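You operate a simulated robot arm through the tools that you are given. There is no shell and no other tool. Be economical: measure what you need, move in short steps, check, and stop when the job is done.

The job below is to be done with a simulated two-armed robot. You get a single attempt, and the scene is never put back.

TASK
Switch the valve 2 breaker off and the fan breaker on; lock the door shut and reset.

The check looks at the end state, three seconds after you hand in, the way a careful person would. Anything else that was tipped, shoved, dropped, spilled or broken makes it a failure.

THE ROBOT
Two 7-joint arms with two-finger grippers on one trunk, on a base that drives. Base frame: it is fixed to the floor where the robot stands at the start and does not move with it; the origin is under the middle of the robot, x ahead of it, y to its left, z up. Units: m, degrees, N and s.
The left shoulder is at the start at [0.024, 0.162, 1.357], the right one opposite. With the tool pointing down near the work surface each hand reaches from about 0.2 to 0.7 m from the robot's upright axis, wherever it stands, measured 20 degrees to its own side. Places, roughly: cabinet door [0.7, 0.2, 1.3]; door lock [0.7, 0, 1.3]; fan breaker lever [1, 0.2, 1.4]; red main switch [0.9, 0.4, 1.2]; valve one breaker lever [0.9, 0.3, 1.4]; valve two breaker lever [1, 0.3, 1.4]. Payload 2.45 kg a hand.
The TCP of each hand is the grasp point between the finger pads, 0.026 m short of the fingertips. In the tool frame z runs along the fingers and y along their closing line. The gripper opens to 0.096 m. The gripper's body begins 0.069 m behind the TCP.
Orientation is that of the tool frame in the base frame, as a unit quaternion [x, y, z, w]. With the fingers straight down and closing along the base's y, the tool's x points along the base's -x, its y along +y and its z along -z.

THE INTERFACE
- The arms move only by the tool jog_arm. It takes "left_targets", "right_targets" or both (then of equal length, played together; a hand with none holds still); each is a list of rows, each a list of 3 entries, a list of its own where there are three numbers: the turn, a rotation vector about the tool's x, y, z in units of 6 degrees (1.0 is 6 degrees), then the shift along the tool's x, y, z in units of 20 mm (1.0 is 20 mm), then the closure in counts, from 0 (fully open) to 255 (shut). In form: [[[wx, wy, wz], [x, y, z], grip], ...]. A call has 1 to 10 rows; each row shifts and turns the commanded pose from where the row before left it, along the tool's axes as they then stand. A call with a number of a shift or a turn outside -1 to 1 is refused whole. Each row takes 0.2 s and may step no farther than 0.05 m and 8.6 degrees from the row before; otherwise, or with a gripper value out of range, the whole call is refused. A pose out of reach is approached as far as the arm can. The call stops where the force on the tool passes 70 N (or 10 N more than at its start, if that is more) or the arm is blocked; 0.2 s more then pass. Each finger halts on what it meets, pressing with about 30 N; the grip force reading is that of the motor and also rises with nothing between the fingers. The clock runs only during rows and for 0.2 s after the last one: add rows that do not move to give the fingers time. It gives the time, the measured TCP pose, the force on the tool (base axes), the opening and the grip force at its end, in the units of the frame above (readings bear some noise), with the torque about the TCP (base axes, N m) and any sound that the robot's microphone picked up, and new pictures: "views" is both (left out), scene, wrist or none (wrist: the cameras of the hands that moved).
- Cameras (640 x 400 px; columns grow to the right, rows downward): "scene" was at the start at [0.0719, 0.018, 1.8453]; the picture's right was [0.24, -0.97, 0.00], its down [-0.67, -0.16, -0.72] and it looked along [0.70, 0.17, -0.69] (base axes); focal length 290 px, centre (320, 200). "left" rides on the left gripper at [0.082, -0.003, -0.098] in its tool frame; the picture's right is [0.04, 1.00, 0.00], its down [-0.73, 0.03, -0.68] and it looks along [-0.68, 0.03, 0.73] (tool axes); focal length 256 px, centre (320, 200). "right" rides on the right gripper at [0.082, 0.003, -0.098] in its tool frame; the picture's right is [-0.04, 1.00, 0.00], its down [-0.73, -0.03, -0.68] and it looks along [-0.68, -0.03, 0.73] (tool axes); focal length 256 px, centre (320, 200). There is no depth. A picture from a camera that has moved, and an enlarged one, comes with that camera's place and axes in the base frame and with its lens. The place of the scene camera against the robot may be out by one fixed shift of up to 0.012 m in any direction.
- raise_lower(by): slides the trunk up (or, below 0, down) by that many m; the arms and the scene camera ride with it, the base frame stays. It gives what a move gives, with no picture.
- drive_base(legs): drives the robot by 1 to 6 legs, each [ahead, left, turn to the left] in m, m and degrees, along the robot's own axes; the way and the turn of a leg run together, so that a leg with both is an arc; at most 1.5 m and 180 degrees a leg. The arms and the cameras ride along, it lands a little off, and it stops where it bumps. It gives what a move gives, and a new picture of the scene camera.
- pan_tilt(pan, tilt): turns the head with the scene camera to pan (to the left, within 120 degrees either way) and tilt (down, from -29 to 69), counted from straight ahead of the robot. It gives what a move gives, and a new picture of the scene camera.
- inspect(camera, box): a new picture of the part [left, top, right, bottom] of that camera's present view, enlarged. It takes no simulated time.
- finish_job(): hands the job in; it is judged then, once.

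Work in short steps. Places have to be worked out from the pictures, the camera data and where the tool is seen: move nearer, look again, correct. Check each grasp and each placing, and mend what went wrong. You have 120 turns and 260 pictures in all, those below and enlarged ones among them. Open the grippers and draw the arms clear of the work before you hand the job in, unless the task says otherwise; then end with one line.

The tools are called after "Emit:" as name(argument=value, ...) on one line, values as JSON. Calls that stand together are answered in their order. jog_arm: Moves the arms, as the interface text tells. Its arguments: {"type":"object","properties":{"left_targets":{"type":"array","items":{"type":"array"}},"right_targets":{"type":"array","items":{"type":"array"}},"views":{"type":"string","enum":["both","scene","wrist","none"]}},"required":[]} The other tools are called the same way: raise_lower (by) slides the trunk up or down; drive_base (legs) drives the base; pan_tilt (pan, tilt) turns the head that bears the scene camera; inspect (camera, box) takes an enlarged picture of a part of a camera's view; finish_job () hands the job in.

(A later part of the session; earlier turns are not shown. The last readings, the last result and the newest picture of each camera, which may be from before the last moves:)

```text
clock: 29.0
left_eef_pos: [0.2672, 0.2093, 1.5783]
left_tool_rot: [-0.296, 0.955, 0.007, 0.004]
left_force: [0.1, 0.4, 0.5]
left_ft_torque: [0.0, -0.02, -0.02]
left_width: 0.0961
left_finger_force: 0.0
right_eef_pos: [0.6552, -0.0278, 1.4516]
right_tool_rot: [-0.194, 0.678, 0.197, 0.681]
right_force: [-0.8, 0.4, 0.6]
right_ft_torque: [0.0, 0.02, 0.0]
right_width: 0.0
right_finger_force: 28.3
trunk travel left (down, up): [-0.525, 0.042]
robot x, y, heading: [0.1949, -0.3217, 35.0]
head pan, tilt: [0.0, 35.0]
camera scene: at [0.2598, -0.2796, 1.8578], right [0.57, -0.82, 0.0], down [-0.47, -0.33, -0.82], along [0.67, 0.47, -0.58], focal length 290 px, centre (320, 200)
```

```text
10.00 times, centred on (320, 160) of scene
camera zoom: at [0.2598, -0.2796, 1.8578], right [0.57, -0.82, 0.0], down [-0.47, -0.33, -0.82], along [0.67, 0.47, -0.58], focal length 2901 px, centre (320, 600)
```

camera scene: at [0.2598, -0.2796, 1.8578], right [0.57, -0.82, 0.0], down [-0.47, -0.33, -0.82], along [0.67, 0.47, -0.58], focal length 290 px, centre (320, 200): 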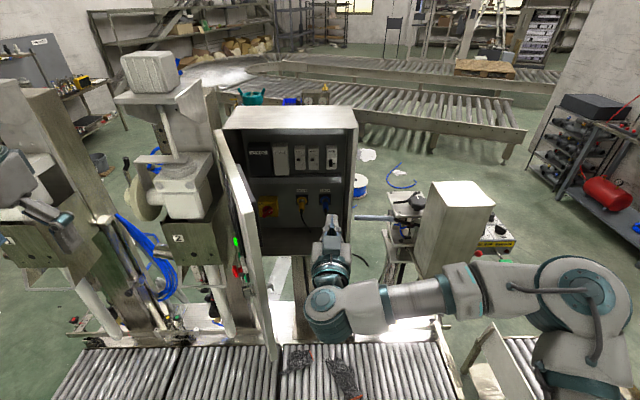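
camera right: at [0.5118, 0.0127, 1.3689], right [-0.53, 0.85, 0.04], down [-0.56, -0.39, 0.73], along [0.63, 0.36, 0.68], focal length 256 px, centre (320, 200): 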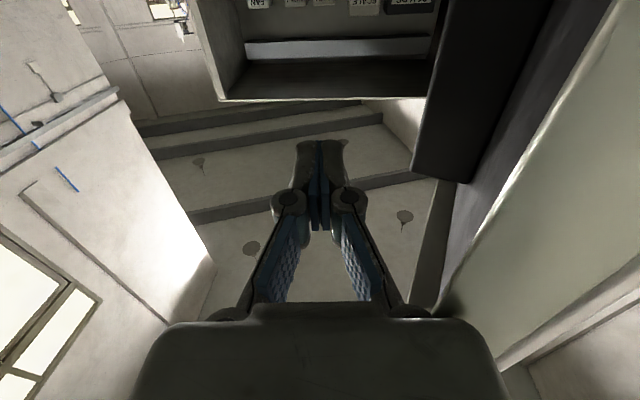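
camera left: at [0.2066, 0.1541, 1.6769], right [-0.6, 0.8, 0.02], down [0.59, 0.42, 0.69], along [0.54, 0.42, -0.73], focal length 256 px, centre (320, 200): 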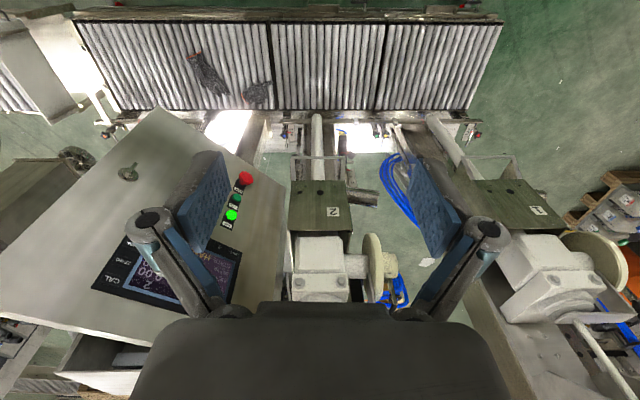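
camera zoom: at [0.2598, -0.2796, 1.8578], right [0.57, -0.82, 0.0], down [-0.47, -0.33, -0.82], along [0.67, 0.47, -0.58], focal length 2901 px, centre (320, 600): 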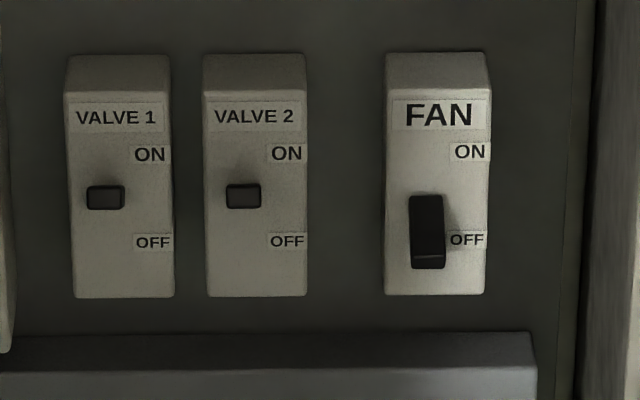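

Levers located: V2 ≈ (0.973,0.253,1.397) up/ON, FAN ≈ (1.003,0.198,1.387) down/OFF. I advance the closed fingers toward V2 at z≈1.46 to test reach.

Emit:
jog_arm(right_targets=[[[0, 0, 0], [0, 0.25, 1], 255], [[0, 0, 0], [0, 0.25, 1], 255], [[0, 0, 0], [0, 0.25, 1], 255], [[0, 0, 0], [0, 0.25, 1], 255], [[0, 0, 0], [0, 0.25, 1], 255], [[0, 0, 0], [0, 0.25, 1], 255], [[0, 0, 0], [0, 0.25, 1], 255], [[0, 0, 0], [0, 0.25, 1], 255], [[0, 0, 0], [0, 0.25, 1], 255]], views="both")

```text
clock: 31.0
left_eef_pos: [0.2681, 0.2086, 1.5773]
left_tool_rot: [-0.297, 0.955, 0.007, 0.003]
left_force: [0.7, 0.8, -0.5]
left_ft_torque: [-0.01, -0.02, -0.01]
left_width: 0.0959
left_finger_force: 0.1
right_eef_pos: [0.7841, 0.1065, 1.4517]
right_tool_rot: [-0.194, 0.678, 0.197, 0.681]
right_force: [0.4, -0.1, -0.5]
right_ft_torque: [0.0, 0.03, -0.02]
right_width: 0.0
right_finger_force: 28.4
trunk travel left (down, up): [-0.525, 0.042]
robot x, y, heading: [0.2005, -0.3193, 34.9]
head pan, tilt: [0.0, 35.0]
camera scene: at [0.2607, -0.2773, 1.8577], right [0.57, -0.82, 0.0], down [-0.47, -0.33, -0.82], along [0.67, 0.47, -0.58], focal length 290 px, centre (320, 200)
camera right: at [0.6999, 0.0562, 1.3681], right [-0.53, 0.85, 0.04], down [-0.56, -0.39, 0.73], along [0.63, 0.36, 0.68], focal length 256 px, centre (320, 200)
```

scene: 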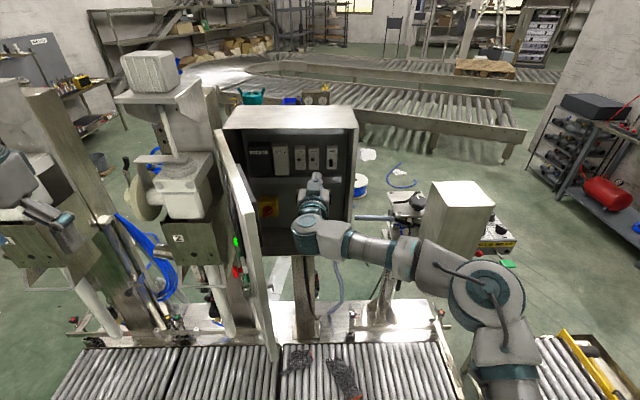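
right: 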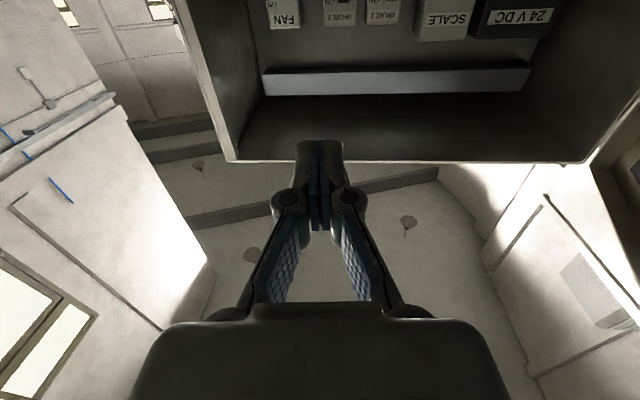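

Emit:
inspect(camera="scene", box=[290, 140, 350, 190])

```text
8.00 times, centred on (320, 165) of scene
camera zoom: at [0.2607, -0.2773, 1.8577], right [0.57, -0.82, 0.0], down [-0.47, -0.33, -0.82], along [0.67, 0.47, -0.58], focal length 2321 px, centre (320, 480)
```

zoom: 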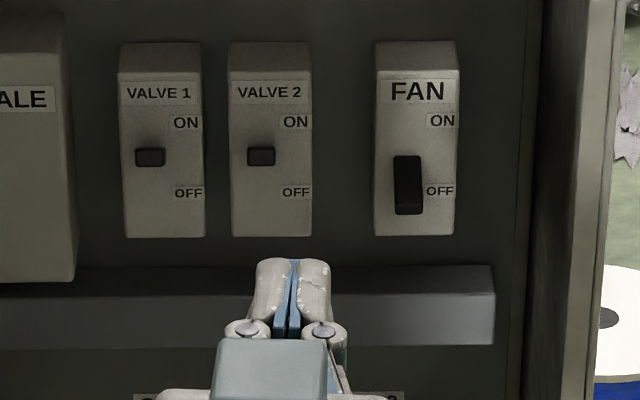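

Reach is fine. Calibrating against the seen fingertip (image offset ≈7 mm right/10 mm up), V2 lever tip ≈ (0.964,0.255,1.389). I go 3 cm left, 17 cm forward, staying above it.

Emit:
jog_arm(right_targets=[[[-0.5, 0, 0], [0, 0.2, 1], 255], [[0, 0, 0], [0, 0.2, 1], 255], [[0, 0, 0], [0, 0.2, 1], 255], [[0, 0, 0], [0, 0.2, 1], 255], [[0, 0, 0], [0, 0.2, 1], 255], [[0, 0, 0], [0, 0, 1], 255], [[0, 0, 0], [0, 0, 1], 255], [[0, 0, 0], [0, 0, 1], 255], [[0, 0, 0], [0, 0, 0], 255]], views="both")

Emit:
inspect(camera="scene", box=[290, 130, 350, 180])

```text
clock: 33.0
left_eef_pos: [0.2676, 0.208, 1.5771]
left_tool_rot: [-0.296, 0.955, 0.007, 0.002]
left_force: [0.6, 0.7, 0.6]
left_ft_torque: [-0.02, 0.04, 0.01]
left_width: 0.0958
left_finger_force: 0.1
right_eef_pos: [0.8658, 0.1779, 1.4524]
right_tool_rot: [-0.21, 0.673, 0.215, 0.676]
right_force: [-0.1, 0.1, -0.9]
right_ft_torque: [0.01, 0.0, 0.02]
right_width: 0.0
right_finger_force: 27.8
right hand out of reach, approached as far as the arm can: row 6, 7, 8
trunk travel left (down, up): [-0.525, 0.042]
robot x, y, heading: [0.1963, -0.3197, 34.8]
head pan, tilt: [0.0, 35.0]
camera scene: at [0.2602, -0.2779, 1.8577], right [0.57, -0.82, 0.0], down [-0.47, -0.33, -0.82], along [0.67, 0.47, -0.58], focal length 290 px, centre (320, 200)
camera right: at [0.7847, 0.1236, 1.3682], right [-0.57, 0.82, 0.04], down [-0.54, -0.42, 0.73], along [0.61, 0.39, 0.68], focal length 256 px, centre (320, 200)
```

scene: 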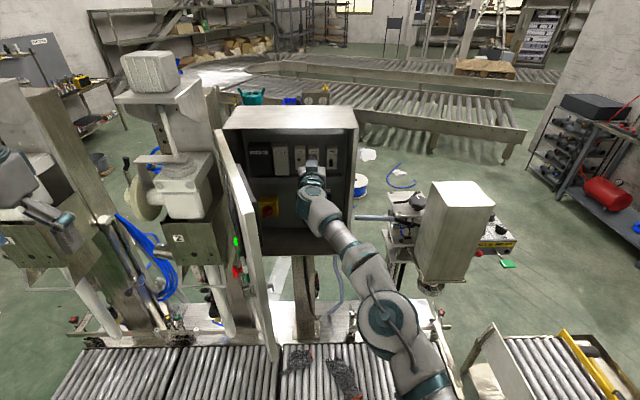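
right: 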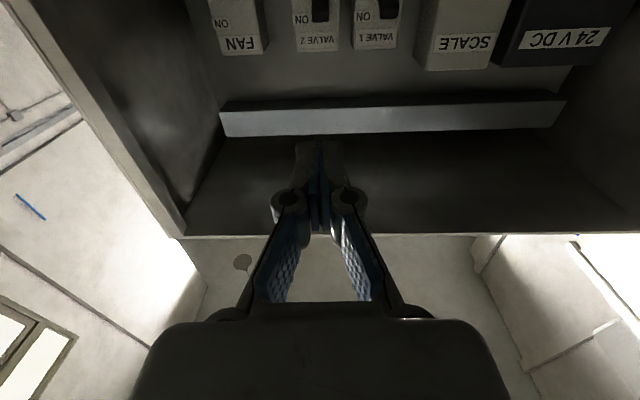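

```text
8.00 times, centred on (320, 155) of scene
camera zoom: at [0.2602, -0.2779, 1.8577], right [0.57, -0.82, 0.0], down [-0.47, -0.33, -0.82], along [0.67, 0.47, -0.58], focal length 2321 px, centre (320, 560)
```

zoom: 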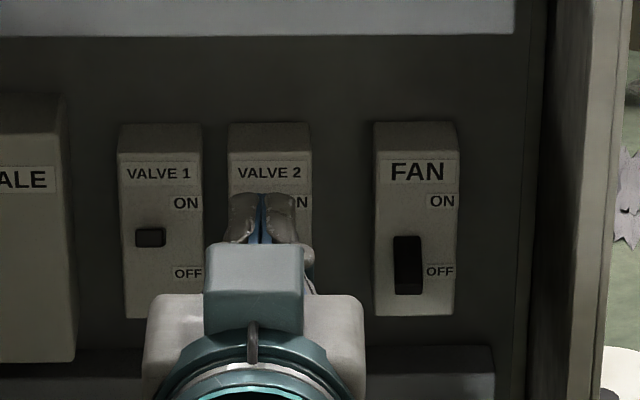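

The arm is at full stretch about 10 cm short. I check the clearance between my base and the conveyor to see whether I can drive closer.

Emit:
pan_tilt(pan=0, tilt=69)

```text
clock: 34.0
left_eef_pos: [0.267, 0.2095, 1.5771]
left_tool_rot: [-0.297, 0.955, 0.007, 0.003]
left_force: [-0.8, 0.2, 0.0]
left_ft_torque: [0.0, 0.01, 0.02]
left_width: 0.0958
left_finger_force: 0.0
right_eef_pos: [0.8664, 0.1779, 1.4515]
right_tool_rot: [-0.212, 0.672, 0.216, 0.676]
right_force: [-1.3, -0.1, 0.8]
right_ft_torque: [-0.02, 0.01, 0.03]
right_width: 0.0
right_finger_force: 28.5
trunk travel left (down, up): [-0.525, 0.042]
robot x, y, heading: [0.1946, -0.324, 35.0]
head pan, tilt: [0.0, 68.8]
camera scene: at [0.2334, -0.296, 1.8142], right [0.57, -0.82, 0.0], down [-0.76, -0.54, -0.36], along [0.3, 0.2, -0.93], focal length 290 px, centre (320, 200)
```

scene: 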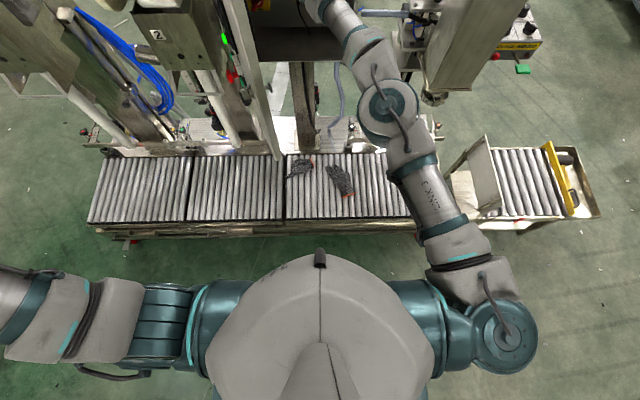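

The conveyor is low (top ≈0.33 m) and its near edge is ≈0.45–0.49 m ahead of my centre, so 0.10 m forward is safe. Retract the hand 0.10 m first, then drive.

Emit:
jog_arm(right_targets=[[[0, 0, 0], [0, 0, -1], 255], [[0, 0, 0], [0, 0, -1], 255], [[0, 0, 0], [0, 0, -1], 255], [[0, 0, 0], [0, 0, -1], 255], [[0, 0, 0], [0, 0, -1], 255]], views="none")

Emit:
drive_base(legs=[[0.05, 0, 0], [0.05, 0, 0]])

Emit:
pan_tilt(pan=0, tilt=35)

```text
clock: 35.2
left_eef_pos: [0.2662, 0.2087, 1.5777]
left_tool_rot: [-0.296, 0.955, 0.008, 0.004]
left_force: [0.3, 0.2, -0.4]
left_ft_torque: [-0.05, 0.0, 0.02]
left_width: 0.0958
left_finger_force: 0.0
right_eef_pos: [0.7801, 0.1158, 1.4512]
right_tool_rot: [-0.211, 0.672, 0.215, 0.676]
right_force: [-0.3, 0.3, -0.2]
right_ft_torque: [-0.03, -0.01, -0.05]
right_width: 0.0001
right_finger_force: 28.2
trunk travel left (down, up): [-0.525, 0.042]
robot x, y, heading: [0.1955, -0.3204, 34.6]
head pan, tilt: [0.0, 68.8]
```

```text
clock: 36.7
left_eef_pos: [0.3415, 0.2593, 1.5779]
left_tool_rot: [-0.296, 0.955, 0.007, 0.002]
left_force: [-1.3, 0.6, -0.1]
left_ft_torque: [0.05, -0.09, -0.05]
left_width: 0.0959
left_finger_force: 0.0
right_eef_pos: [0.8552, 0.168, 1.459]
right_tool_rot: [-0.21, 0.669, 0.217, 0.679]
right_force: [-0.1, 0.5, 0.6]
right_ft_torque: [-0.06, 0.05, -0.04]
right_width: 0.0001
right_finger_force: 28.8
trunk travel left (down, up): [-0.525, 0.042]
robot x, y, heading: [0.2757, -0.2591, 35.2]
head pan, tilt: [0.0, 68.8]
camera scene: at [0.3085, -0.247, 1.8145], right [0.57, -0.82, 0.0], down [-0.76, -0.53, -0.37], along [0.3, 0.21, -0.93], focal length 290 px, centre (320, 200)
```

scene: 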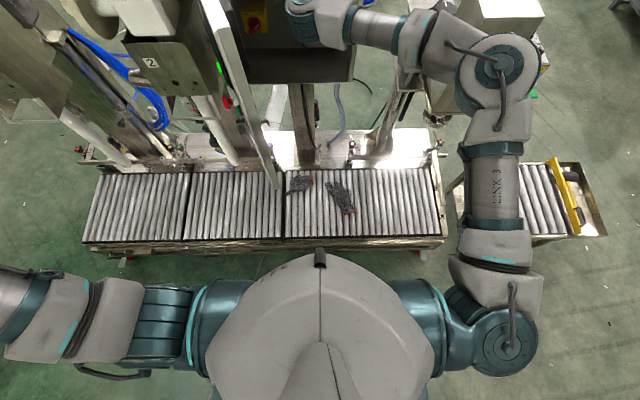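

```text
clock: 37.6
left_eef_pos: [0.3489, 0.2642, 1.5743]
left_tool_rot: [-0.296, 0.955, 0.005, -0.004]
left_force: [1.0, -0.3, 0.6]
left_ft_torque: [0.01, 0.05, -0.03]
left_width: 0.0958
left_finger_force: 0.1
right_eef_pos: [0.8616, 0.1703, 1.4551]
right_tool_rot: [-0.21, 0.671, 0.217, 0.678]
right_force: [-0.1, 0.1, 0.3]
right_ft_torque: [-0.02, -0.01, 0.03]
right_width: 0.0002
right_finger_force: 28.6
trunk travel left (down, up): [-0.525, 0.042]
robot x, y, heading: [0.2781, -0.2592, 35.0]
head pan, tilt: [0.0, 35.0]
camera scene: at [0.3435, -0.2215, 1.8577], right [0.57, -0.82, 0.0], down [-0.47, -0.33, -0.82], along [0.67, 0.47, -0.58], focal length 290 px, centre (320, 200)
```

scene: 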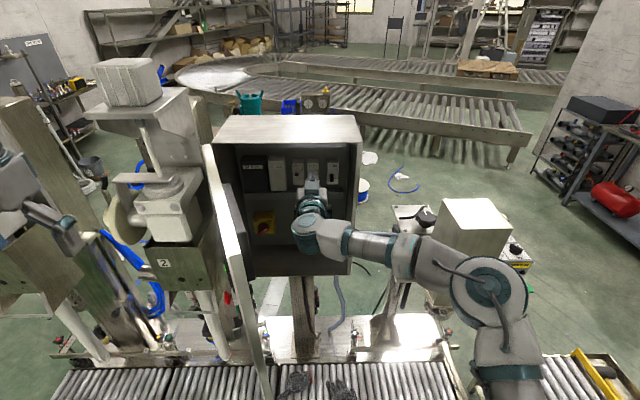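

Base is 0.1 m closer, no bump. Zoom to see fingertip against levers.

Emit:
inspect(camera="scene", box=[290, 150, 350, 200])

Emit:
inspect(camera="right", box=[190, 0, 450, 170])

```text
8.00 times, centred on (320, 175) of scene
camera zoom: at [0.3435, -0.2215, 1.8577], right [0.57, -0.82, 0.0], down [-0.47, -0.33, -0.82], along [0.67, 0.47, -0.58], focal length 2321 px, centre (320, 400)
```

zoom: 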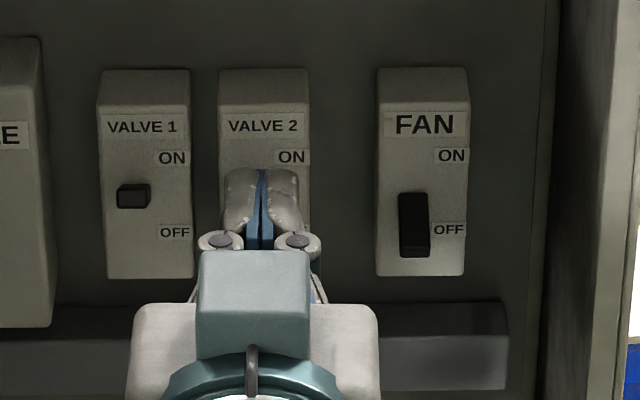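

```text
2.35 times, centred on (320, 85) of right
camera zoom: at [0.78, 0.1165, 1.3713], right [-0.58, 0.82, 0.05], down [-0.54, -0.42, 0.72], along [0.61, 0.39, 0.69], focal length 602 px, centre (320, 471)
```

zoom: 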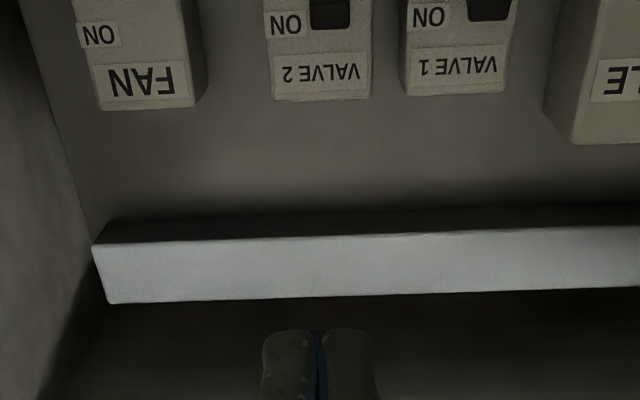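

Triangulated V2 lever tip ≈ (0.955,0.245,1.395). I move 8 mm left and forward 9.5 cm, still above the lever.

Emit:
jog_arm(right_targets=[[[0, 0, 0], [0, 0.2, 0.8], 255], [[0, 0, 0], [0, 0.15, 0.8], 255], [[0, 0, 0], [0, 0, 0.8], 255], [[0, 0, 0], [0, 0, 0.8], 255], [[0, 0, 0], [0, 0, 0.5], 255], [[0, 0, 0], [0, 0, 0.5], 255], [[0, 0, 0], [0, 0, 0.5], 255], [[0, 0, 0], [0, 0, 0], 255]], views="none")

Emit:
inspect(camera="right", box=[190, 0, 450, 170])

Emit:
inspect(camera="scene", box=[290, 150, 350, 200])

```text
clock: 39.5
left_eef_pos: [0.349, 0.2651, 1.5705]
left_tool_rot: [-0.297, 0.955, 0.005, -0.006]
left_force: [0.2, 0.0, 0.0]
left_ft_torque: [0.02, -0.05, 0.0]
left_width: 0.096
left_finger_force: 0.1
right_eef_pos: [0.9343, 0.2319, 1.4579]
right_tool_rot: [-0.21, 0.671, 0.216, 0.678]
right_force: [-0.3, -0.1, 0.4]
right_ft_torque: [0.02, 0.0, 0.0]
right_width: 0.0
right_finger_force: 28.9
trunk travel left (down, up): [-0.525, 0.042]
robot x, y, heading: [0.2795, -0.2643, 35.2]
head pan, tilt: [0.0, 35.0]
```

```text
2.35 times, centred on (320, 85) of right
camera zoom: at [0.8533, 0.1783, 1.3731], right [-0.58, 0.82, 0.05], down [-0.54, -0.42, 0.72], along [0.61, 0.39, 0.69], focal length 602 px, centre (320, 471)
```

zoom: 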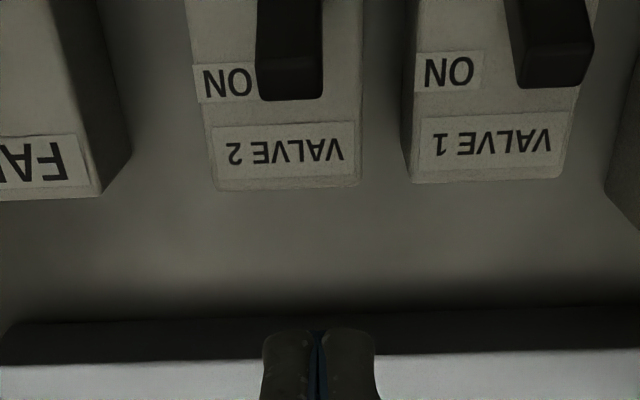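

```text
8.00 times, centred on (320, 175) of scene
camera zoom: at [0.3433, -0.219, 1.8577], right [0.57, -0.82, 0.0], down [-0.47, -0.33, -0.82], along [0.67, 0.47, -0.58], focal length 2321 px, centre (320, 400)
```

zoom: 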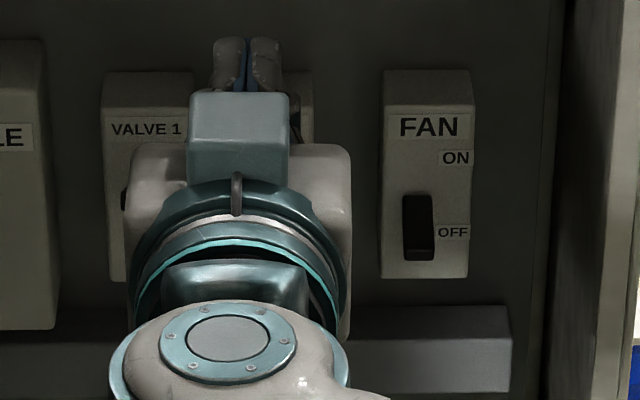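

Lever end is ~6 mm right of the fingers and fingertips just reach it in depth. I shift right 6 mm, lower to z≈1.43 and creep forward to feel the breaker face.

Emit:
jog_arm(right_targets=[[[0, 0, 0], [0.7, -0.3, 0], 255], [[0, 0, 0], [0.7, 0, 0], 255], [[0, 0, 0], [0, 0, 0.3], 255], [[0, 0, 0], [0, 0, 0.3], 255], [[0, 0, 0], [0, 0, 0.3], 255], [[0, 0, 0], [0, 0, 0.3], 255], [[0, 0, 0], [0, 0, 0], 255]], views="none")

Emit:
inspect(camera="right", box=[190, 0, 450, 170])

```text
clock: 41.0
left_eef_pos: [0.35, 0.2643, 1.5719]
left_tool_rot: [-0.297, 0.955, 0.006, -0.006]
left_force: [-0.1, -0.1, 0.1]
left_ft_torque: [0.02, 0.0, 0.0]
left_width: 0.0958
left_finger_force: 0.0
right_eef_pos: [0.9545, 0.2391, 1.4289]
right_tool_rot: [-0.209, 0.67, 0.217, 0.679]
right_force: [0.3, 0.1, 0.9]
right_ft_torque: [-0.03, -0.02, -0.02]
right_width: 0.0001
right_finger_force: 28.3
right hand out of reach, approached as far as the arm can: row 6
trunk travel left (down, up): [-0.525, 0.042]
robot x, y, heading: [0.2832, -0.2645, 35.1]
head pan, tilt: [0.0, 35.0]
```

```text
2.35 times, centred on (320, 85) of right
camera zoom: at [0.8731, 0.1843, 1.3445], right [-0.58, 0.82, 0.05], down [-0.54, -0.42, 0.72], along [0.61, 0.39, 0.69], focal length 602 px, centre (320, 471)
```

zoom: 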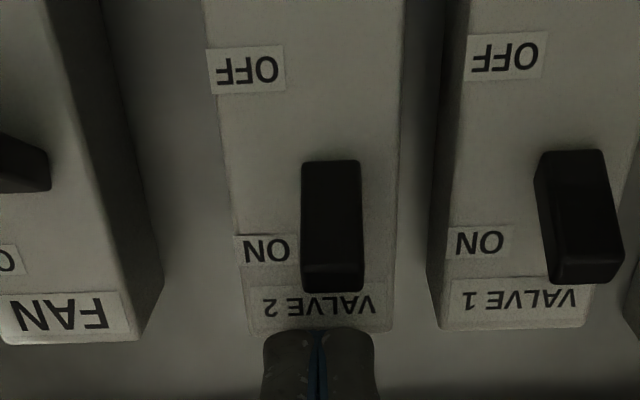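

Clear view: fingertips right above the V2 lever. I push straight down ~5 cm gently.

Emit:
jog_arm(right_targets=[[[0, 0, 0], [0.4, 0, 0], 255], [[0, 0, 0], [0.4, 0, 0], 255], [[0, 0, 0], [0.4, 0, 0], 255], [[0, 0, 0], [0.4, 0, 0], 255], [[0, 0, 0], [0.4, 0, 0], 255], [[0, 0, 0], [0.4, 0, 0], 255]], views="none")

Emit:
inspect(camera="right", box=[190, 0, 450, 170])

```text
clock: 42.5
left_eef_pos: [0.341, 0.2592, 1.5782]
left_tool_rot: [-0.296, 0.955, 0.007, 0.002]
left_force: [-1.0, 0.6, 0.0]
left_ft_torque: [0.03, -0.02, -0.03]
left_width: 0.0959
left_finger_force: 0.0
right_eef_pos: [0.947, 0.2336, 1.3918]
right_tool_rot: [-0.209, 0.666, 0.217, 0.683]
right_force: [1.2, 1.9, 31.6]
right_ft_torque: [0.45, -0.33, 0.04]
right_width: 0.0002
right_finger_force: 28.8
trunk travel left (down, up): [-0.525, 0.042]
robot x, y, heading: [0.2796, -0.2634, 35.1]
head pan, tilt: [0.0, 35.0]
```

```text
2.35 times, centred on (320, 85) of right
camera zoom: at [0.8673, 0.1798, 1.3057], right [-0.57, 0.82, 0.04], down [-0.55, -0.43, 0.72], along [0.6, 0.39, 0.7], focal length 602 px, centre (320, 471)
```

zoom: 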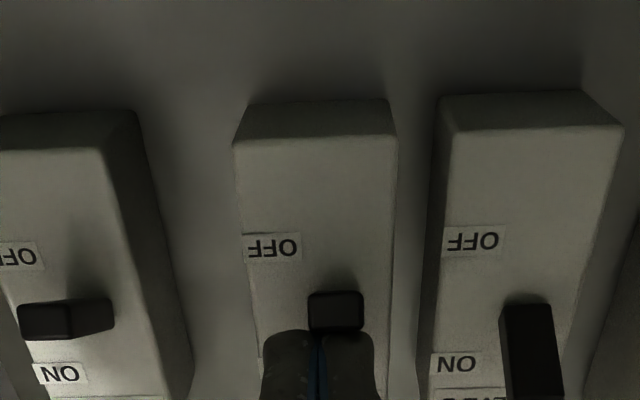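

The lever has moved about halfway with 32 N reaction. I continue down.

Emit:
jog_arm(right_targets=[[[0, 0, 0], [0.4, 0, 0], 255], [[0, 0, 0], [0.4, 0, 0], 255], [[0, 0, 0], [0.4, 0, 0], 255], [[0, 0, 0], [0.3, 0, 0], 255]], views="none")

Emit:
inspect(camera="right", box=[190, 0, 450, 170])

```text
clock: 43.3
left_eef_pos: [0.3405, 0.2529, 1.579]
left_tool_rot: [-0.297, 0.955, 0.009, 0.004]
left_force: [1.1, 1.2, 0.3]
left_ft_torque: [0.02, 0.02, 0.05]
left_width: 0.0963
left_finger_force: 0.1
right_eef_pos: [0.9464, 0.2299, 1.3881]
right_tool_rot: [-0.205, 0.656, 0.219, 0.693]
right_force: [-30.4, -13.1, 26.9]
right_ft_torque: [0.28, -0.11, 0.19]
right_width: 0.0
right_finger_force: 28.7
trunk travel left (down, up): [-0.525, 0.042]
robot x, y, heading: [0.2762, -0.2627, 35.2]
head pan, tilt: [0.0, 35.0]
stopped in row 4 (right hand): the force on the tool passed its limit at 73 N (the readings are from after the stop); the commanded pose is now the measured one
```

```text
2.35 times, centred on (320, 85) of right
camera zoom: at [0.8684, 0.177, 1.3005], right [-0.58, 0.82, 0.04], down [-0.57, -0.44, 0.69], along [0.59, 0.37, 0.72], focal length 602 px, centre (320, 471)
```

zoom: 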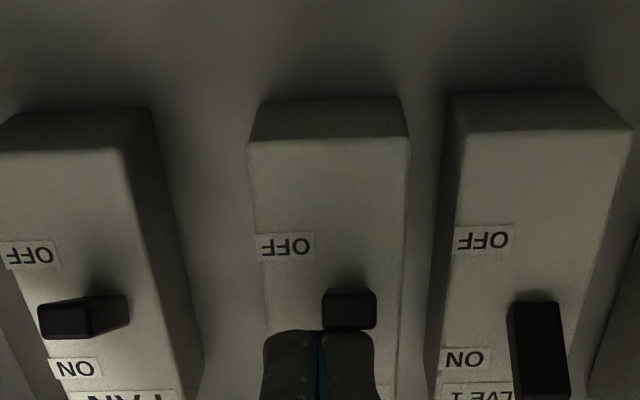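

V2's lever now looks the same as FAN's (OFF) from below; the rest is the finger bottoming out. I lift and look from above.

Emit:
jog_arm(right_targets=[[[0, 0, 0], [0, 0, -0.5], 255], [[0, 0, 0], [-0.6, 0, -0.6], 255], [[0, 0, 0], [-0.9, 0, -0.9], 255], [[0, 0, 0], [-0.9, 0, -0.9], 255], [[0, 0, 0], [-0.4, 0, -0.9], 255], [[0, 0, 0], [0, 0, -0.9], 255]], views="none")

Emit:
inspect(camera="scene", box=[290, 150, 350, 200])

Emit:
inspect(camera="right", box=[160, 0, 480, 200])

```text
clock: 44.7
left_eef_pos: [0.3571, 0.256, 1.5752]
left_tool_rot: [-0.297, 0.955, 0.009, -0.006]
left_force: [-0.9, 0.0, 0.9]
left_ft_torque: [0.0, 0.03, 0.0]
left_width: 0.0959
left_finger_force: 0.2
right_eef_pos: [0.8818, 0.1718, 1.4282]
right_tool_rot: [-0.203, 0.663, 0.218, 0.687]
right_force: [-0.9, -1.0, 0.5]
right_ft_torque: [-0.01, 0.04, 0.0]
right_width: 0.0001
right_finger_force: 28.7
right hand out of reach, approached as far as the arm can: row 1
trunk travel left (down, up): [-0.525, 0.042]
robot x, y, heading: [0.2791, -0.2604, 34.9]
head pan, tilt: [0.0, 35.0]
```

```text
8.00 times, centred on (320, 175) of scene
camera zoom: at [0.3476, -0.2248, 1.8577], right [0.57, -0.82, 0.0], down [-0.47, -0.33, -0.82], along [0.67, 0.47, -0.58], focal length 2321 px, centre (320, 400)
```

zoom: 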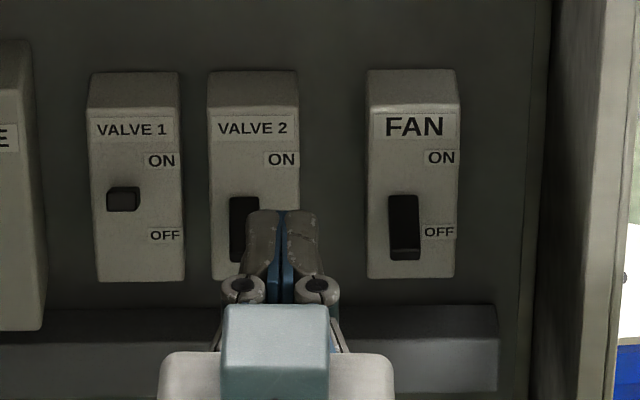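

```text
2.00 times, centred on (320, 100) of right
camera zoom: at [0.8022, 0.1207, 1.3426], right [-0.57, 0.82, 0.05], down [-0.56, -0.43, 0.71], along [0.6, 0.38, 0.71], focal length 512 px, centre (320, 400)
```

zoom: 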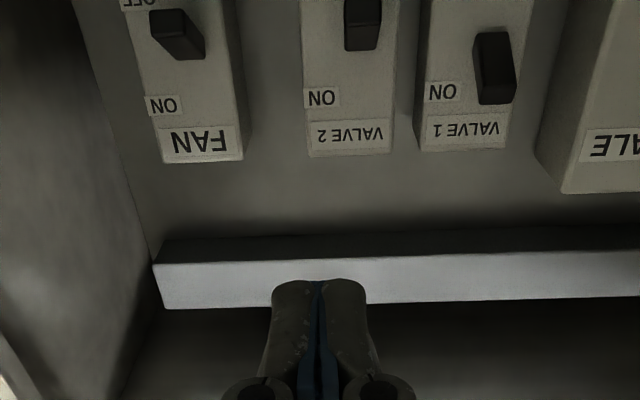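

V2 is OFF. Now FAN: by my estimate its lever tip bottom is at z≈1.372 and the duct top at 1.325, so I'll come in at z≈1.348, 4.6 cm further right.

Emit:
jog_arm(right_targets=[[[0, 0, 0], [0.8, -0.6, 0], 255], [[0, 0, 0], [0.8, -0.6, 0], 255], [[0, 0, 0], [0.8, -0.6, 0], 255], [[0, 0, 0], [0.8, -0.5, 0], 255], [[0, 0, 0], [0.8, 0, 0], 255], [[0, 0, 0], [0, 0, 0.5], 255], [[0, 0, 0], [0, 0, 0.5], 255], [[0, 0, 0], [0, 0, 0], 255]], views="none")

Emit:
inspect(camera="right", box=[160, 0, 480, 200])

Emit:
inspect(camera="scene", box=[290, 150, 350, 200])

```text
clock: 46.5
left_eef_pos: [0.3538, 0.2606, 1.5749]
left_tool_rot: [-0.297, 0.955, 0.007, -0.005]
left_force: [-0.8, 0.4, 0.3]
left_ft_torque: [0.0, 0.02, 0.0]
left_width: 0.0962
left_finger_force: 0.0
right_eef_pos: [0.9245, 0.1521, 1.3491]
right_tool_rot: [-0.205, 0.662, 0.219, 0.687]
right_force: [0.6, 0.5, -0.2]
right_ft_torque: [0.03, -0.02, 0.04]
right_width: 0.0
right_finger_force: 28.9
trunk travel left (down, up): [-0.525, 0.042]
robot x, y, heading: [0.282, -0.2645, 35.0]
head pan, tilt: [0.0, 35.0]
```

```text
2.00 times, centred on (320, 100) of right
camera zoom: at [0.8442, 0.0996, 1.2625], right [-0.57, 0.82, 0.05], down [-0.56, -0.43, 0.71], along [0.6, 0.38, 0.71], focal length 512 px, centre (320, 400)
```

zoom: 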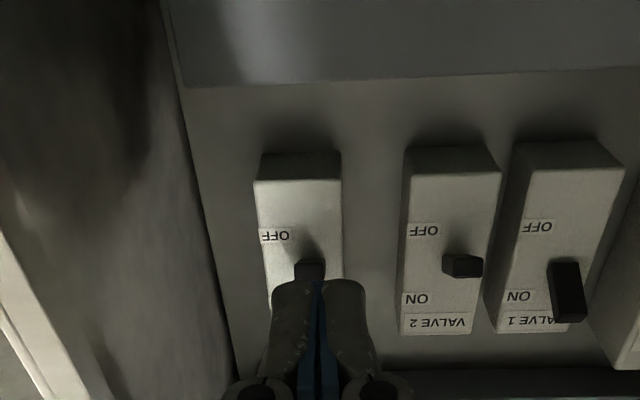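

```text
8.00 times, centred on (320, 175) of scene
camera zoom: at [0.3434, -0.2195, 1.8577], right [0.57, -0.82, 0.0], down [-0.47, -0.33, -0.82], along [0.67, 0.47, -0.58], focal length 2321 px, centre (320, 400)
```

zoom: 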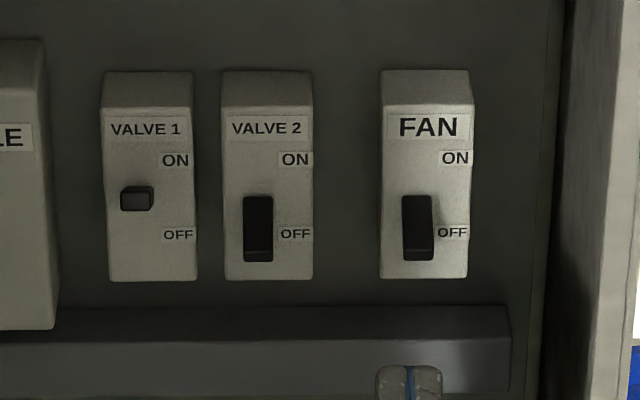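

Aligned with FAN. I advance 7 cm under the lever.

Emit:
jog_arm(right_targets=[[[0, 0, 0], [0, -0.15, 0.8], 255], [[0, 0, 0], [0, 0, 0.8], 255], [[0, 0, 0], [0, 0, 0.7], 255], [[0, 0, 0], [0, 0, 0.6], 255], [[0, 0, 0], [0, 0, 0.5], 255], [[0, 0, 0], [0, 0, 0], 255]], views="none")

Emit:
inspect(camera="right", box=[160, 0, 480, 200])

Emit:
inspect(camera="scene", box=[290, 150, 350, 200])

```text
clock: 47.9
left_eef_pos: [0.3532, 0.2594, 1.5752]
left_tool_rot: [-0.296, 0.955, 0.007, -0.006]
left_force: [-1.0, -0.8, 0.2]
left_ft_torque: [0.01, 0.0, -0.01]
left_width: 0.096
left_finger_force: 0.1
right_eef_pos: [0.982, 0.1891, 1.351]
right_tool_rot: [-0.205, 0.662, 0.218, 0.687]
right_force: [0.3, -0.1, 0.2]
right_ft_torque: [0.01, 0.02, -0.02]
right_width: 0.0
right_finger_force: 28.5
trunk travel left (down, up): [-0.525, 0.042]
robot x, y, heading: [0.2798, -0.2645, 34.9]
head pan, tilt: [0.0, 35.0]
```

```text
2.00 times, centred on (320, 100) of right
camera zoom: at [0.9022, 0.1369, 1.2652], right [-0.57, 0.82, 0.05], down [-0.56, -0.43, 0.71], along [0.6, 0.38, 0.71], focal length 512 px, centre (320, 400)
```

zoom: 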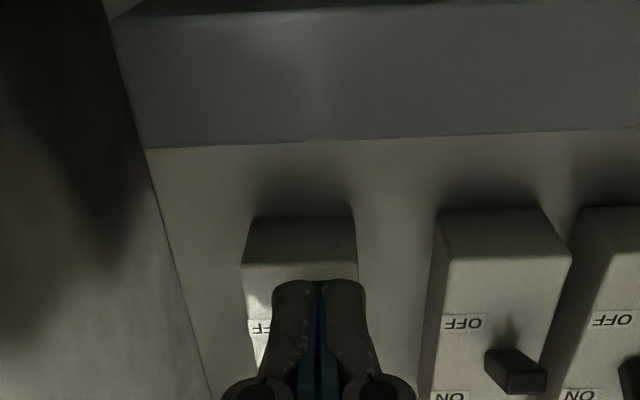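

```text
8.00 times, centred on (320, 175) of scene
camera zoom: at [0.3455, -0.2216, 1.8577], right [0.57, -0.82, 0.0], down [-0.47, -0.33, -0.82], along [0.67, 0.47, -0.58], focal length 2321 px, centre (320, 400)
```

zoom: 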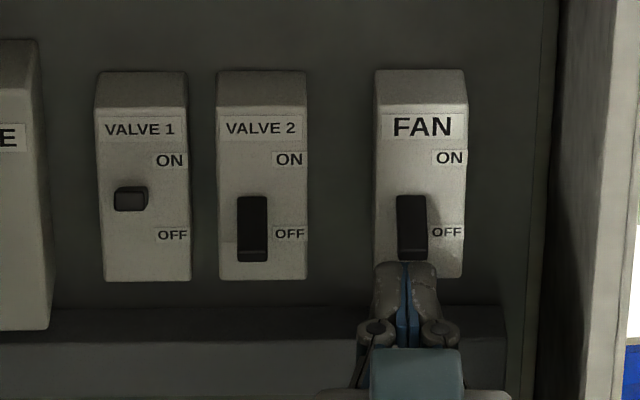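

Fingertips sit right beneath the FAN lever tip. I push up ~4.8 cm.

Emit:
jog_arm(right_targets=[[[0, 0, 0], [-0.4, 0, 0.05], 255], [[0, 0, 0], [-0.4, 0, 0], 255], [[0, 0, 0], [-0.4, 0, 0], 255], [[0, 0, 0], [-0.4, 0, 0], 255], [[0, 0, 0], [-0.4, 0, 0], 255], [[0, 0, 0], [-0.3, 0, 0], 255]], views="none")

Emit:
inspect(camera="scene", box=[290, 150, 350, 200])

```text
clock: 49.4
left_eef_pos: [0.3533, 0.2615, 1.5682]
left_tool_rot: [-0.297, 0.955, 0.003, -0.016]
left_force: [-0.3, -0.6, 0.9]
left_ft_torque: [-0.02, 0.0, 0.0]
left_width: 0.0961
left_finger_force: 0.1
right_eef_pos: [0.9758, 0.1891, 1.3803]
right_tool_rot: [-0.21, 0.671, 0.217, 0.677]
right_force: [1.1, -5.7, -16.5]
right_ft_torque: [-0.26, 0.55, -0.16]
right_width: 0.0
right_finger_force: 28.7
trunk travel left (down, up): [-0.525, 0.042]
robot x, y, heading: [0.2789, -0.2637, 34.7]
head pan, tilt: [0.0, 35.0]
stopped in row 6 (right hand): the force on the tool passed its limit at 71 N (the readings are from after the stop); the commanded pose is now the measured one
```

```text
8.00 times, centred on (320, 175) of scene
camera zoom: at [0.3496, -0.2208, 1.8578], right [0.57, -0.82, 0.0], down [-0.47, -0.33, -0.82], along [0.67, 0.47, -0.58], focal length 2321 px, centre (320, 400)
```

zoom: 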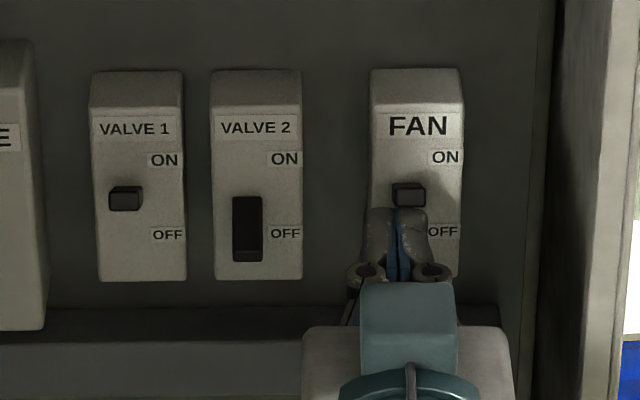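

FAN now appears ON like Valve 1. Retract straight back and verify.

Emit:
jog_arm(right_targets=[[[0, 0, 0], [0.3, 0, -0.3], 255], [[0, 0, 0], [0, 0, -1], 255], [[0, 0, 0], [0, 0, -1], 255], [[0, 0, 0], [0, 0, -1], 255], [[0, 0, 0], [0, 0, -1], 255], [[0, 0, 0], [0, 0, -1], 255], [[0, 0, 0], [0, 0, -1], 255], [[0, 0, 0], [0, 0, -1], 255]], views="scene")

Emit:
inspect(camera="scene", box=[290, 150, 350, 200])

```text
clock: 51.2
left_eef_pos: [0.3504, 0.2577, 1.5711]
left_tool_rot: [-0.296, 0.955, 0.004, -0.011]
left_force: [-0.1, -1.0, 0.5]
left_ft_torque: [-0.02, 0.0, -0.01]
left_width: 0.096
left_finger_force: 0.0
right_eef_pos: [0.8538, 0.1021, 1.3768]
right_tool_rot: [-0.209, 0.668, 0.218, 0.68]
right_force: [0.1, -0.3, -0.5]
right_ft_torque: [0.0, 0.0, 0.0]
right_width: 0.0002
right_finger_force: 28.2
trunk travel left (down, up): [-0.525, 0.042]
robot x, y, heading: [0.281, -0.2648, 35.2]
head pan, tilt: [0.0, 35.0]
camera scene: at [0.3429, -0.2223, 1.8578], right [0.57, -0.82, 0.0], down [-0.47, -0.33, -0.82], along [0.67, 0.47, -0.58], focal length 290 px, centre (320, 200)
```

scene: 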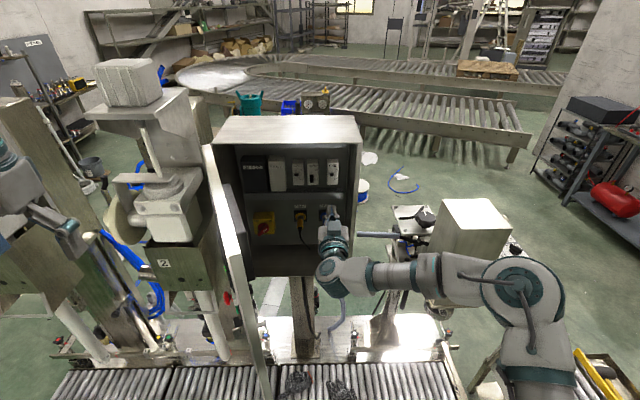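

```text
8.00 times, centred on (320, 175) of scene
camera zoom: at [0.3429, -0.2223, 1.8578], right [0.57, -0.82, 0.0], down [-0.47, -0.33, -0.82], along [0.67, 0.47, -0.58], focal length 2321 px, centre (320, 400)
```

zoom: 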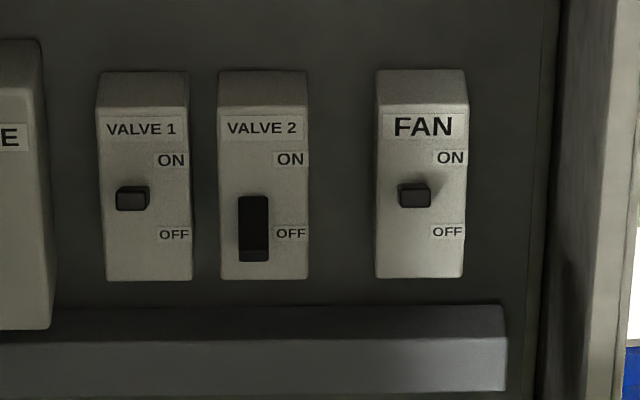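

Breakers are set: V2 OFF, FAN ON. Now look at the door for closing.

Emit:
inspect(camera="scene", box=[180, 130, 300, 400])

Emit:
jog_arm(right_targets=[[[0, 0, 0], [0, -1, -1], 255], [[0, 0, 0], [0, -1, -1], 255], [[0, 0, 0], [0, -1, -1], 255], [[0, 0, 0], [0, -1, -1], 255], [[0, 0, 0], [0, -1, -1], 255], [[0, 0, 0], [0, -1, -1], 255], [[0, 0, 0], [0, -0.5, -1], 255], [[0, 0, 0], [0, 0, -1], 255], [[0, 0, 0], [0, 0, -1], 255]], views="scene")

Emit:
inspect(camera="left", box=[0, 0, 640, 400])

```text
1.48 times, centred on (240, 265) of scene
camera zoom: at [0.3429, -0.2223, 1.8578], right [0.57, -0.82, 0.0], down [-0.47, -0.33, -0.82], along [0.67, 0.47, -0.58], focal length 430 px, centre (438, 104)
```

zoom: 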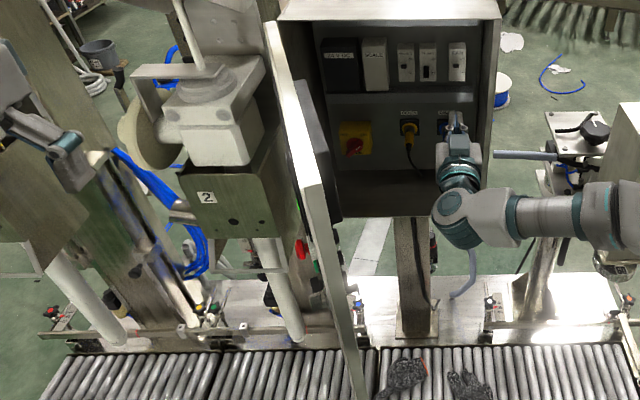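

```text
clock: 53.2
left_eef_pos: [0.3488, 0.2578, 1.5722]
left_tool_rot: [-0.296, 0.955, 0.005, -0.01]
left_force: [0.1, 0.1, -0.2]
left_ft_torque: [0.0, -0.01, 0.0]
left_width: 0.0961
left_finger_force: 0.1
right_eef_pos: [0.7667, -0.0933, 1.3857]
right_tool_rot: [-0.21, 0.668, 0.218, 0.68]
right_force: [0.5, -0.6, 1.2]
right_ft_torque: [0.0, -0.04, 0.01]
right_width: 0.0
right_finger_force: 28.4
right hand out of reach, approached as far as the arm can: row 5, 6, 7
trunk travel left (down, up): [-0.525, 0.042]
robot x, y, heading: [0.2777, -0.2633, 34.8]
head pan, tilt: [0.0, 35.0]
camera scene: at [0.3429, -0.2239, 1.8578], right [0.57, -0.82, 0.0], down [-0.47, -0.33, -0.82], along [0.67, 0.47, -0.58], focal length 290 px, centre (320, 200)
```

scene: 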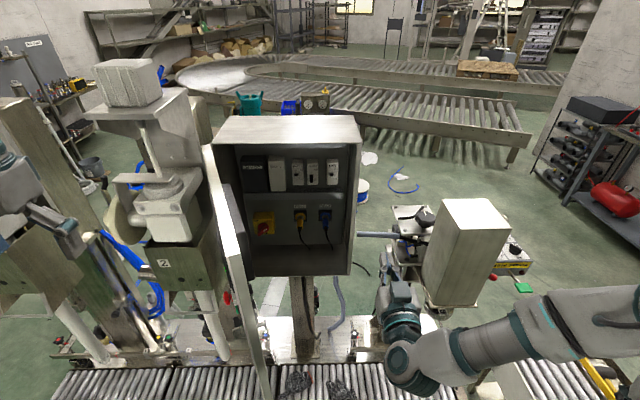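

```text
1.00 times, centred on (320, 200) of left (not enlarged: the box is as wide or as high as the picture)
camera zoom: at [0.2856, 0.2094, 1.6716], right [-0.6, 0.8, 0.02], down [0.6, 0.44, 0.67], along [0.53, 0.41, -0.74], focal length 256 px, centre (320, 200)
```

zoom: 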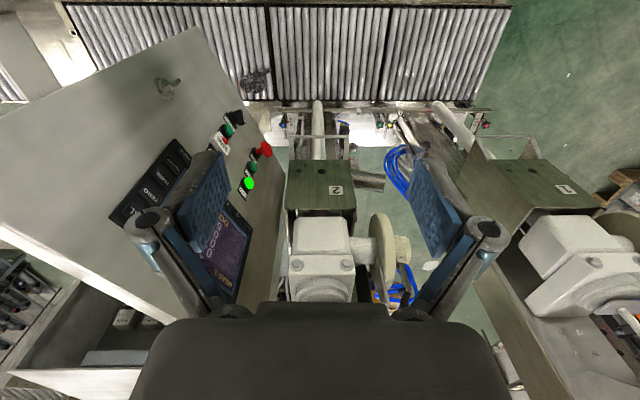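

Door is ~64° open; its free top corner ≈(0.524,0.049). I'll push its outer face near the top edge (above the screen, z≈1.49–1.55) with the left hand's closed fingers: lower and go right.

Emit:
jog_arm(left_targets=[[[0, 0, 0], [-0.8, 0, 0.9], 255], [[0, 0, 0], [-0.8, 0, 0.9], 255], [[0, 0, 0], [-0.8, 0, 0.9], 255], [[0, 0, 0], [0, -0.8, 0], 255], [[0, 0, 0], [0, -0.8, 0], 255], [[0, 0, 0], [0, -0.8, 0], 255], [[0, 0, 0], [0, -0.8, 0], 255], [[0, 0, 0], [0, -0.8, 0], 255], [[0, 0, 0], [0, -0.8, 0], 255], [[0, 0, 0], [0, -0.8, 0], 255]], views="both")

```text
clock: 55.4
left_eef_pos: [0.4514, 0.1927, 1.5168]
left_tool_rot: [-0.297, 0.955, 0.006, -0.007]
left_force: [0.0, -0.3, -0.2]
left_ft_torque: [-0.02, -0.03, -0.04]
left_width: 0.0
left_finger_force: 28.1
right_eef_pos: [0.7689, -0.094, 1.3853]
right_tool_rot: [-0.21, 0.668, 0.219, 0.679]
right_force: [0.1, -0.2, 0.2]
right_ft_torque: [0.0, -0.01, -0.03]
right_width: 0.0
right_finger_force: 28.1
trunk travel left (down, up): [-0.525, 0.042]
robot x, y, heading: [0.276, -0.2644, 34.8]
head pan, tilt: [0.0, 35.0]
camera scene: at [0.3451, -0.2237, 1.8577], right [0.57, -0.82, 0.0], down [-0.47, -0.33, -0.82], along [0.67, 0.47, -0.58], focal length 290 px, centre (320, 200)
camera left: at [0.3867, 0.1431, 1.6174], right [-0.6, 0.8, 0.02], down [0.6, 0.43, 0.67], along [0.53, 0.41, -0.74], focal length 256 px, centre (320, 200)
```

scene: 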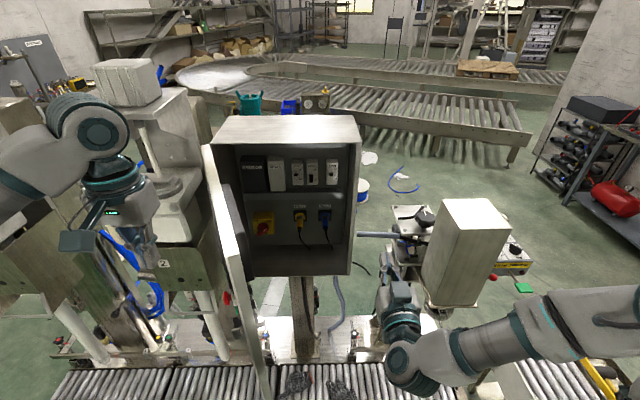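
left: 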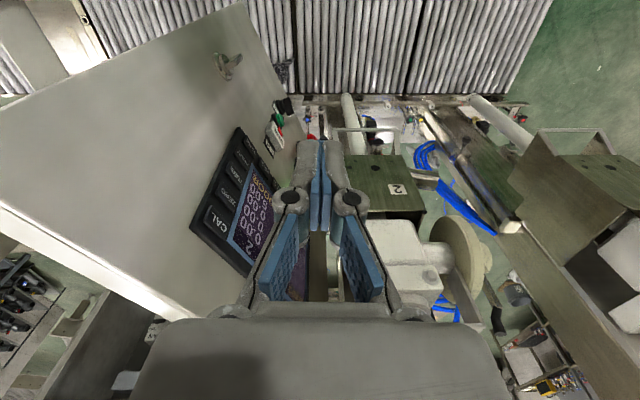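

The fingers are left of the door, above the screen. I continue right until gentle contact.

Emit:
jog_arm(left_targets=[[[0, 0, 0], [0, -0.8, 0], 255], [[0, 0, 0], [0, -0.8, 0], 255], [[0, 0, 0], [0, -0.8, 0], 255], [[0, 0, 0], [0, -0.8, 0], 255], [[0, 0, 0], [0, -0.5, 0], 255], [[0, 0, 0], [0, -0.4, 0], 255], [[0, 0, 0], [-0.1, -0.4, 0], 255], [[0, 0, 0], [-0.2, -0.4, 0], 255], [[0, 0, 0], [-0.2, -0.4, 0], 255], [[0, 0, 0], [-0.2, -0.4, 0], 255]], views="both")

```text
clock: 57.6
left_eef_pos: [0.5265, 0.1064, 1.5167]
left_tool_rot: [-0.297, 0.955, 0.006, -0.005]
left_force: [-3.6, -0.2, 1.2]
left_ft_torque: [-0.04, -0.11, -0.08]
left_width: 0.0
left_finger_force: 28.6
right_eef_pos: [0.7673, -0.0932, 1.3853]
right_tool_rot: [-0.21, 0.668, 0.218, 0.68]
right_force: [0.0, -0.5, 0.4]
right_ft_torque: [-0.04, 0.02, 0.02]
right_width: 0.0001
right_finger_force: 29.0
trunk travel left (down, up): [-0.525, 0.042]
robot x, y, heading: [0.2794, -0.2607, 35.0]
head pan, tilt: [0.0, 35.0]
camera scene: at [0.343, -0.2235, 1.8578], right [0.57, -0.82, 0.0], down [-0.47, -0.33, -0.82], along [0.67, 0.47, -0.58], focal length 290 px, centre (320, 200)
camera left: at [0.4618, 0.0568, 1.6157], right [-0.6, 0.8, 0.02], down [0.6, 0.43, 0.67], along [0.53, 0.41, -0.74], focal length 256 px, centre (320, 200)
```

scene: 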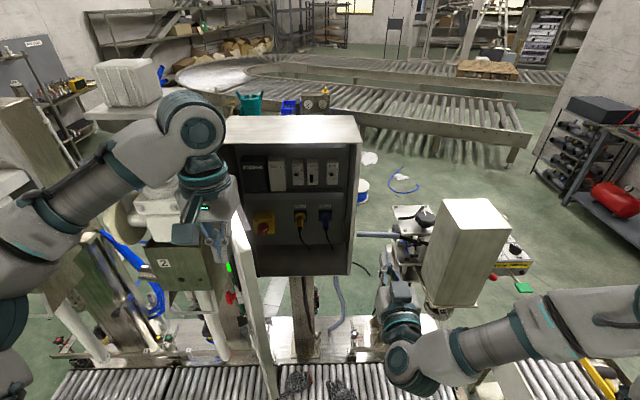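
left: 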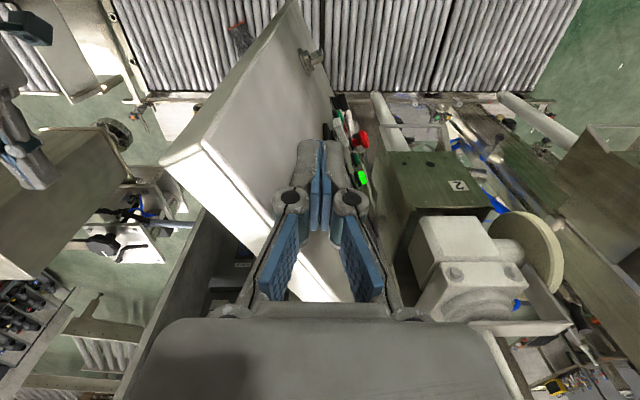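

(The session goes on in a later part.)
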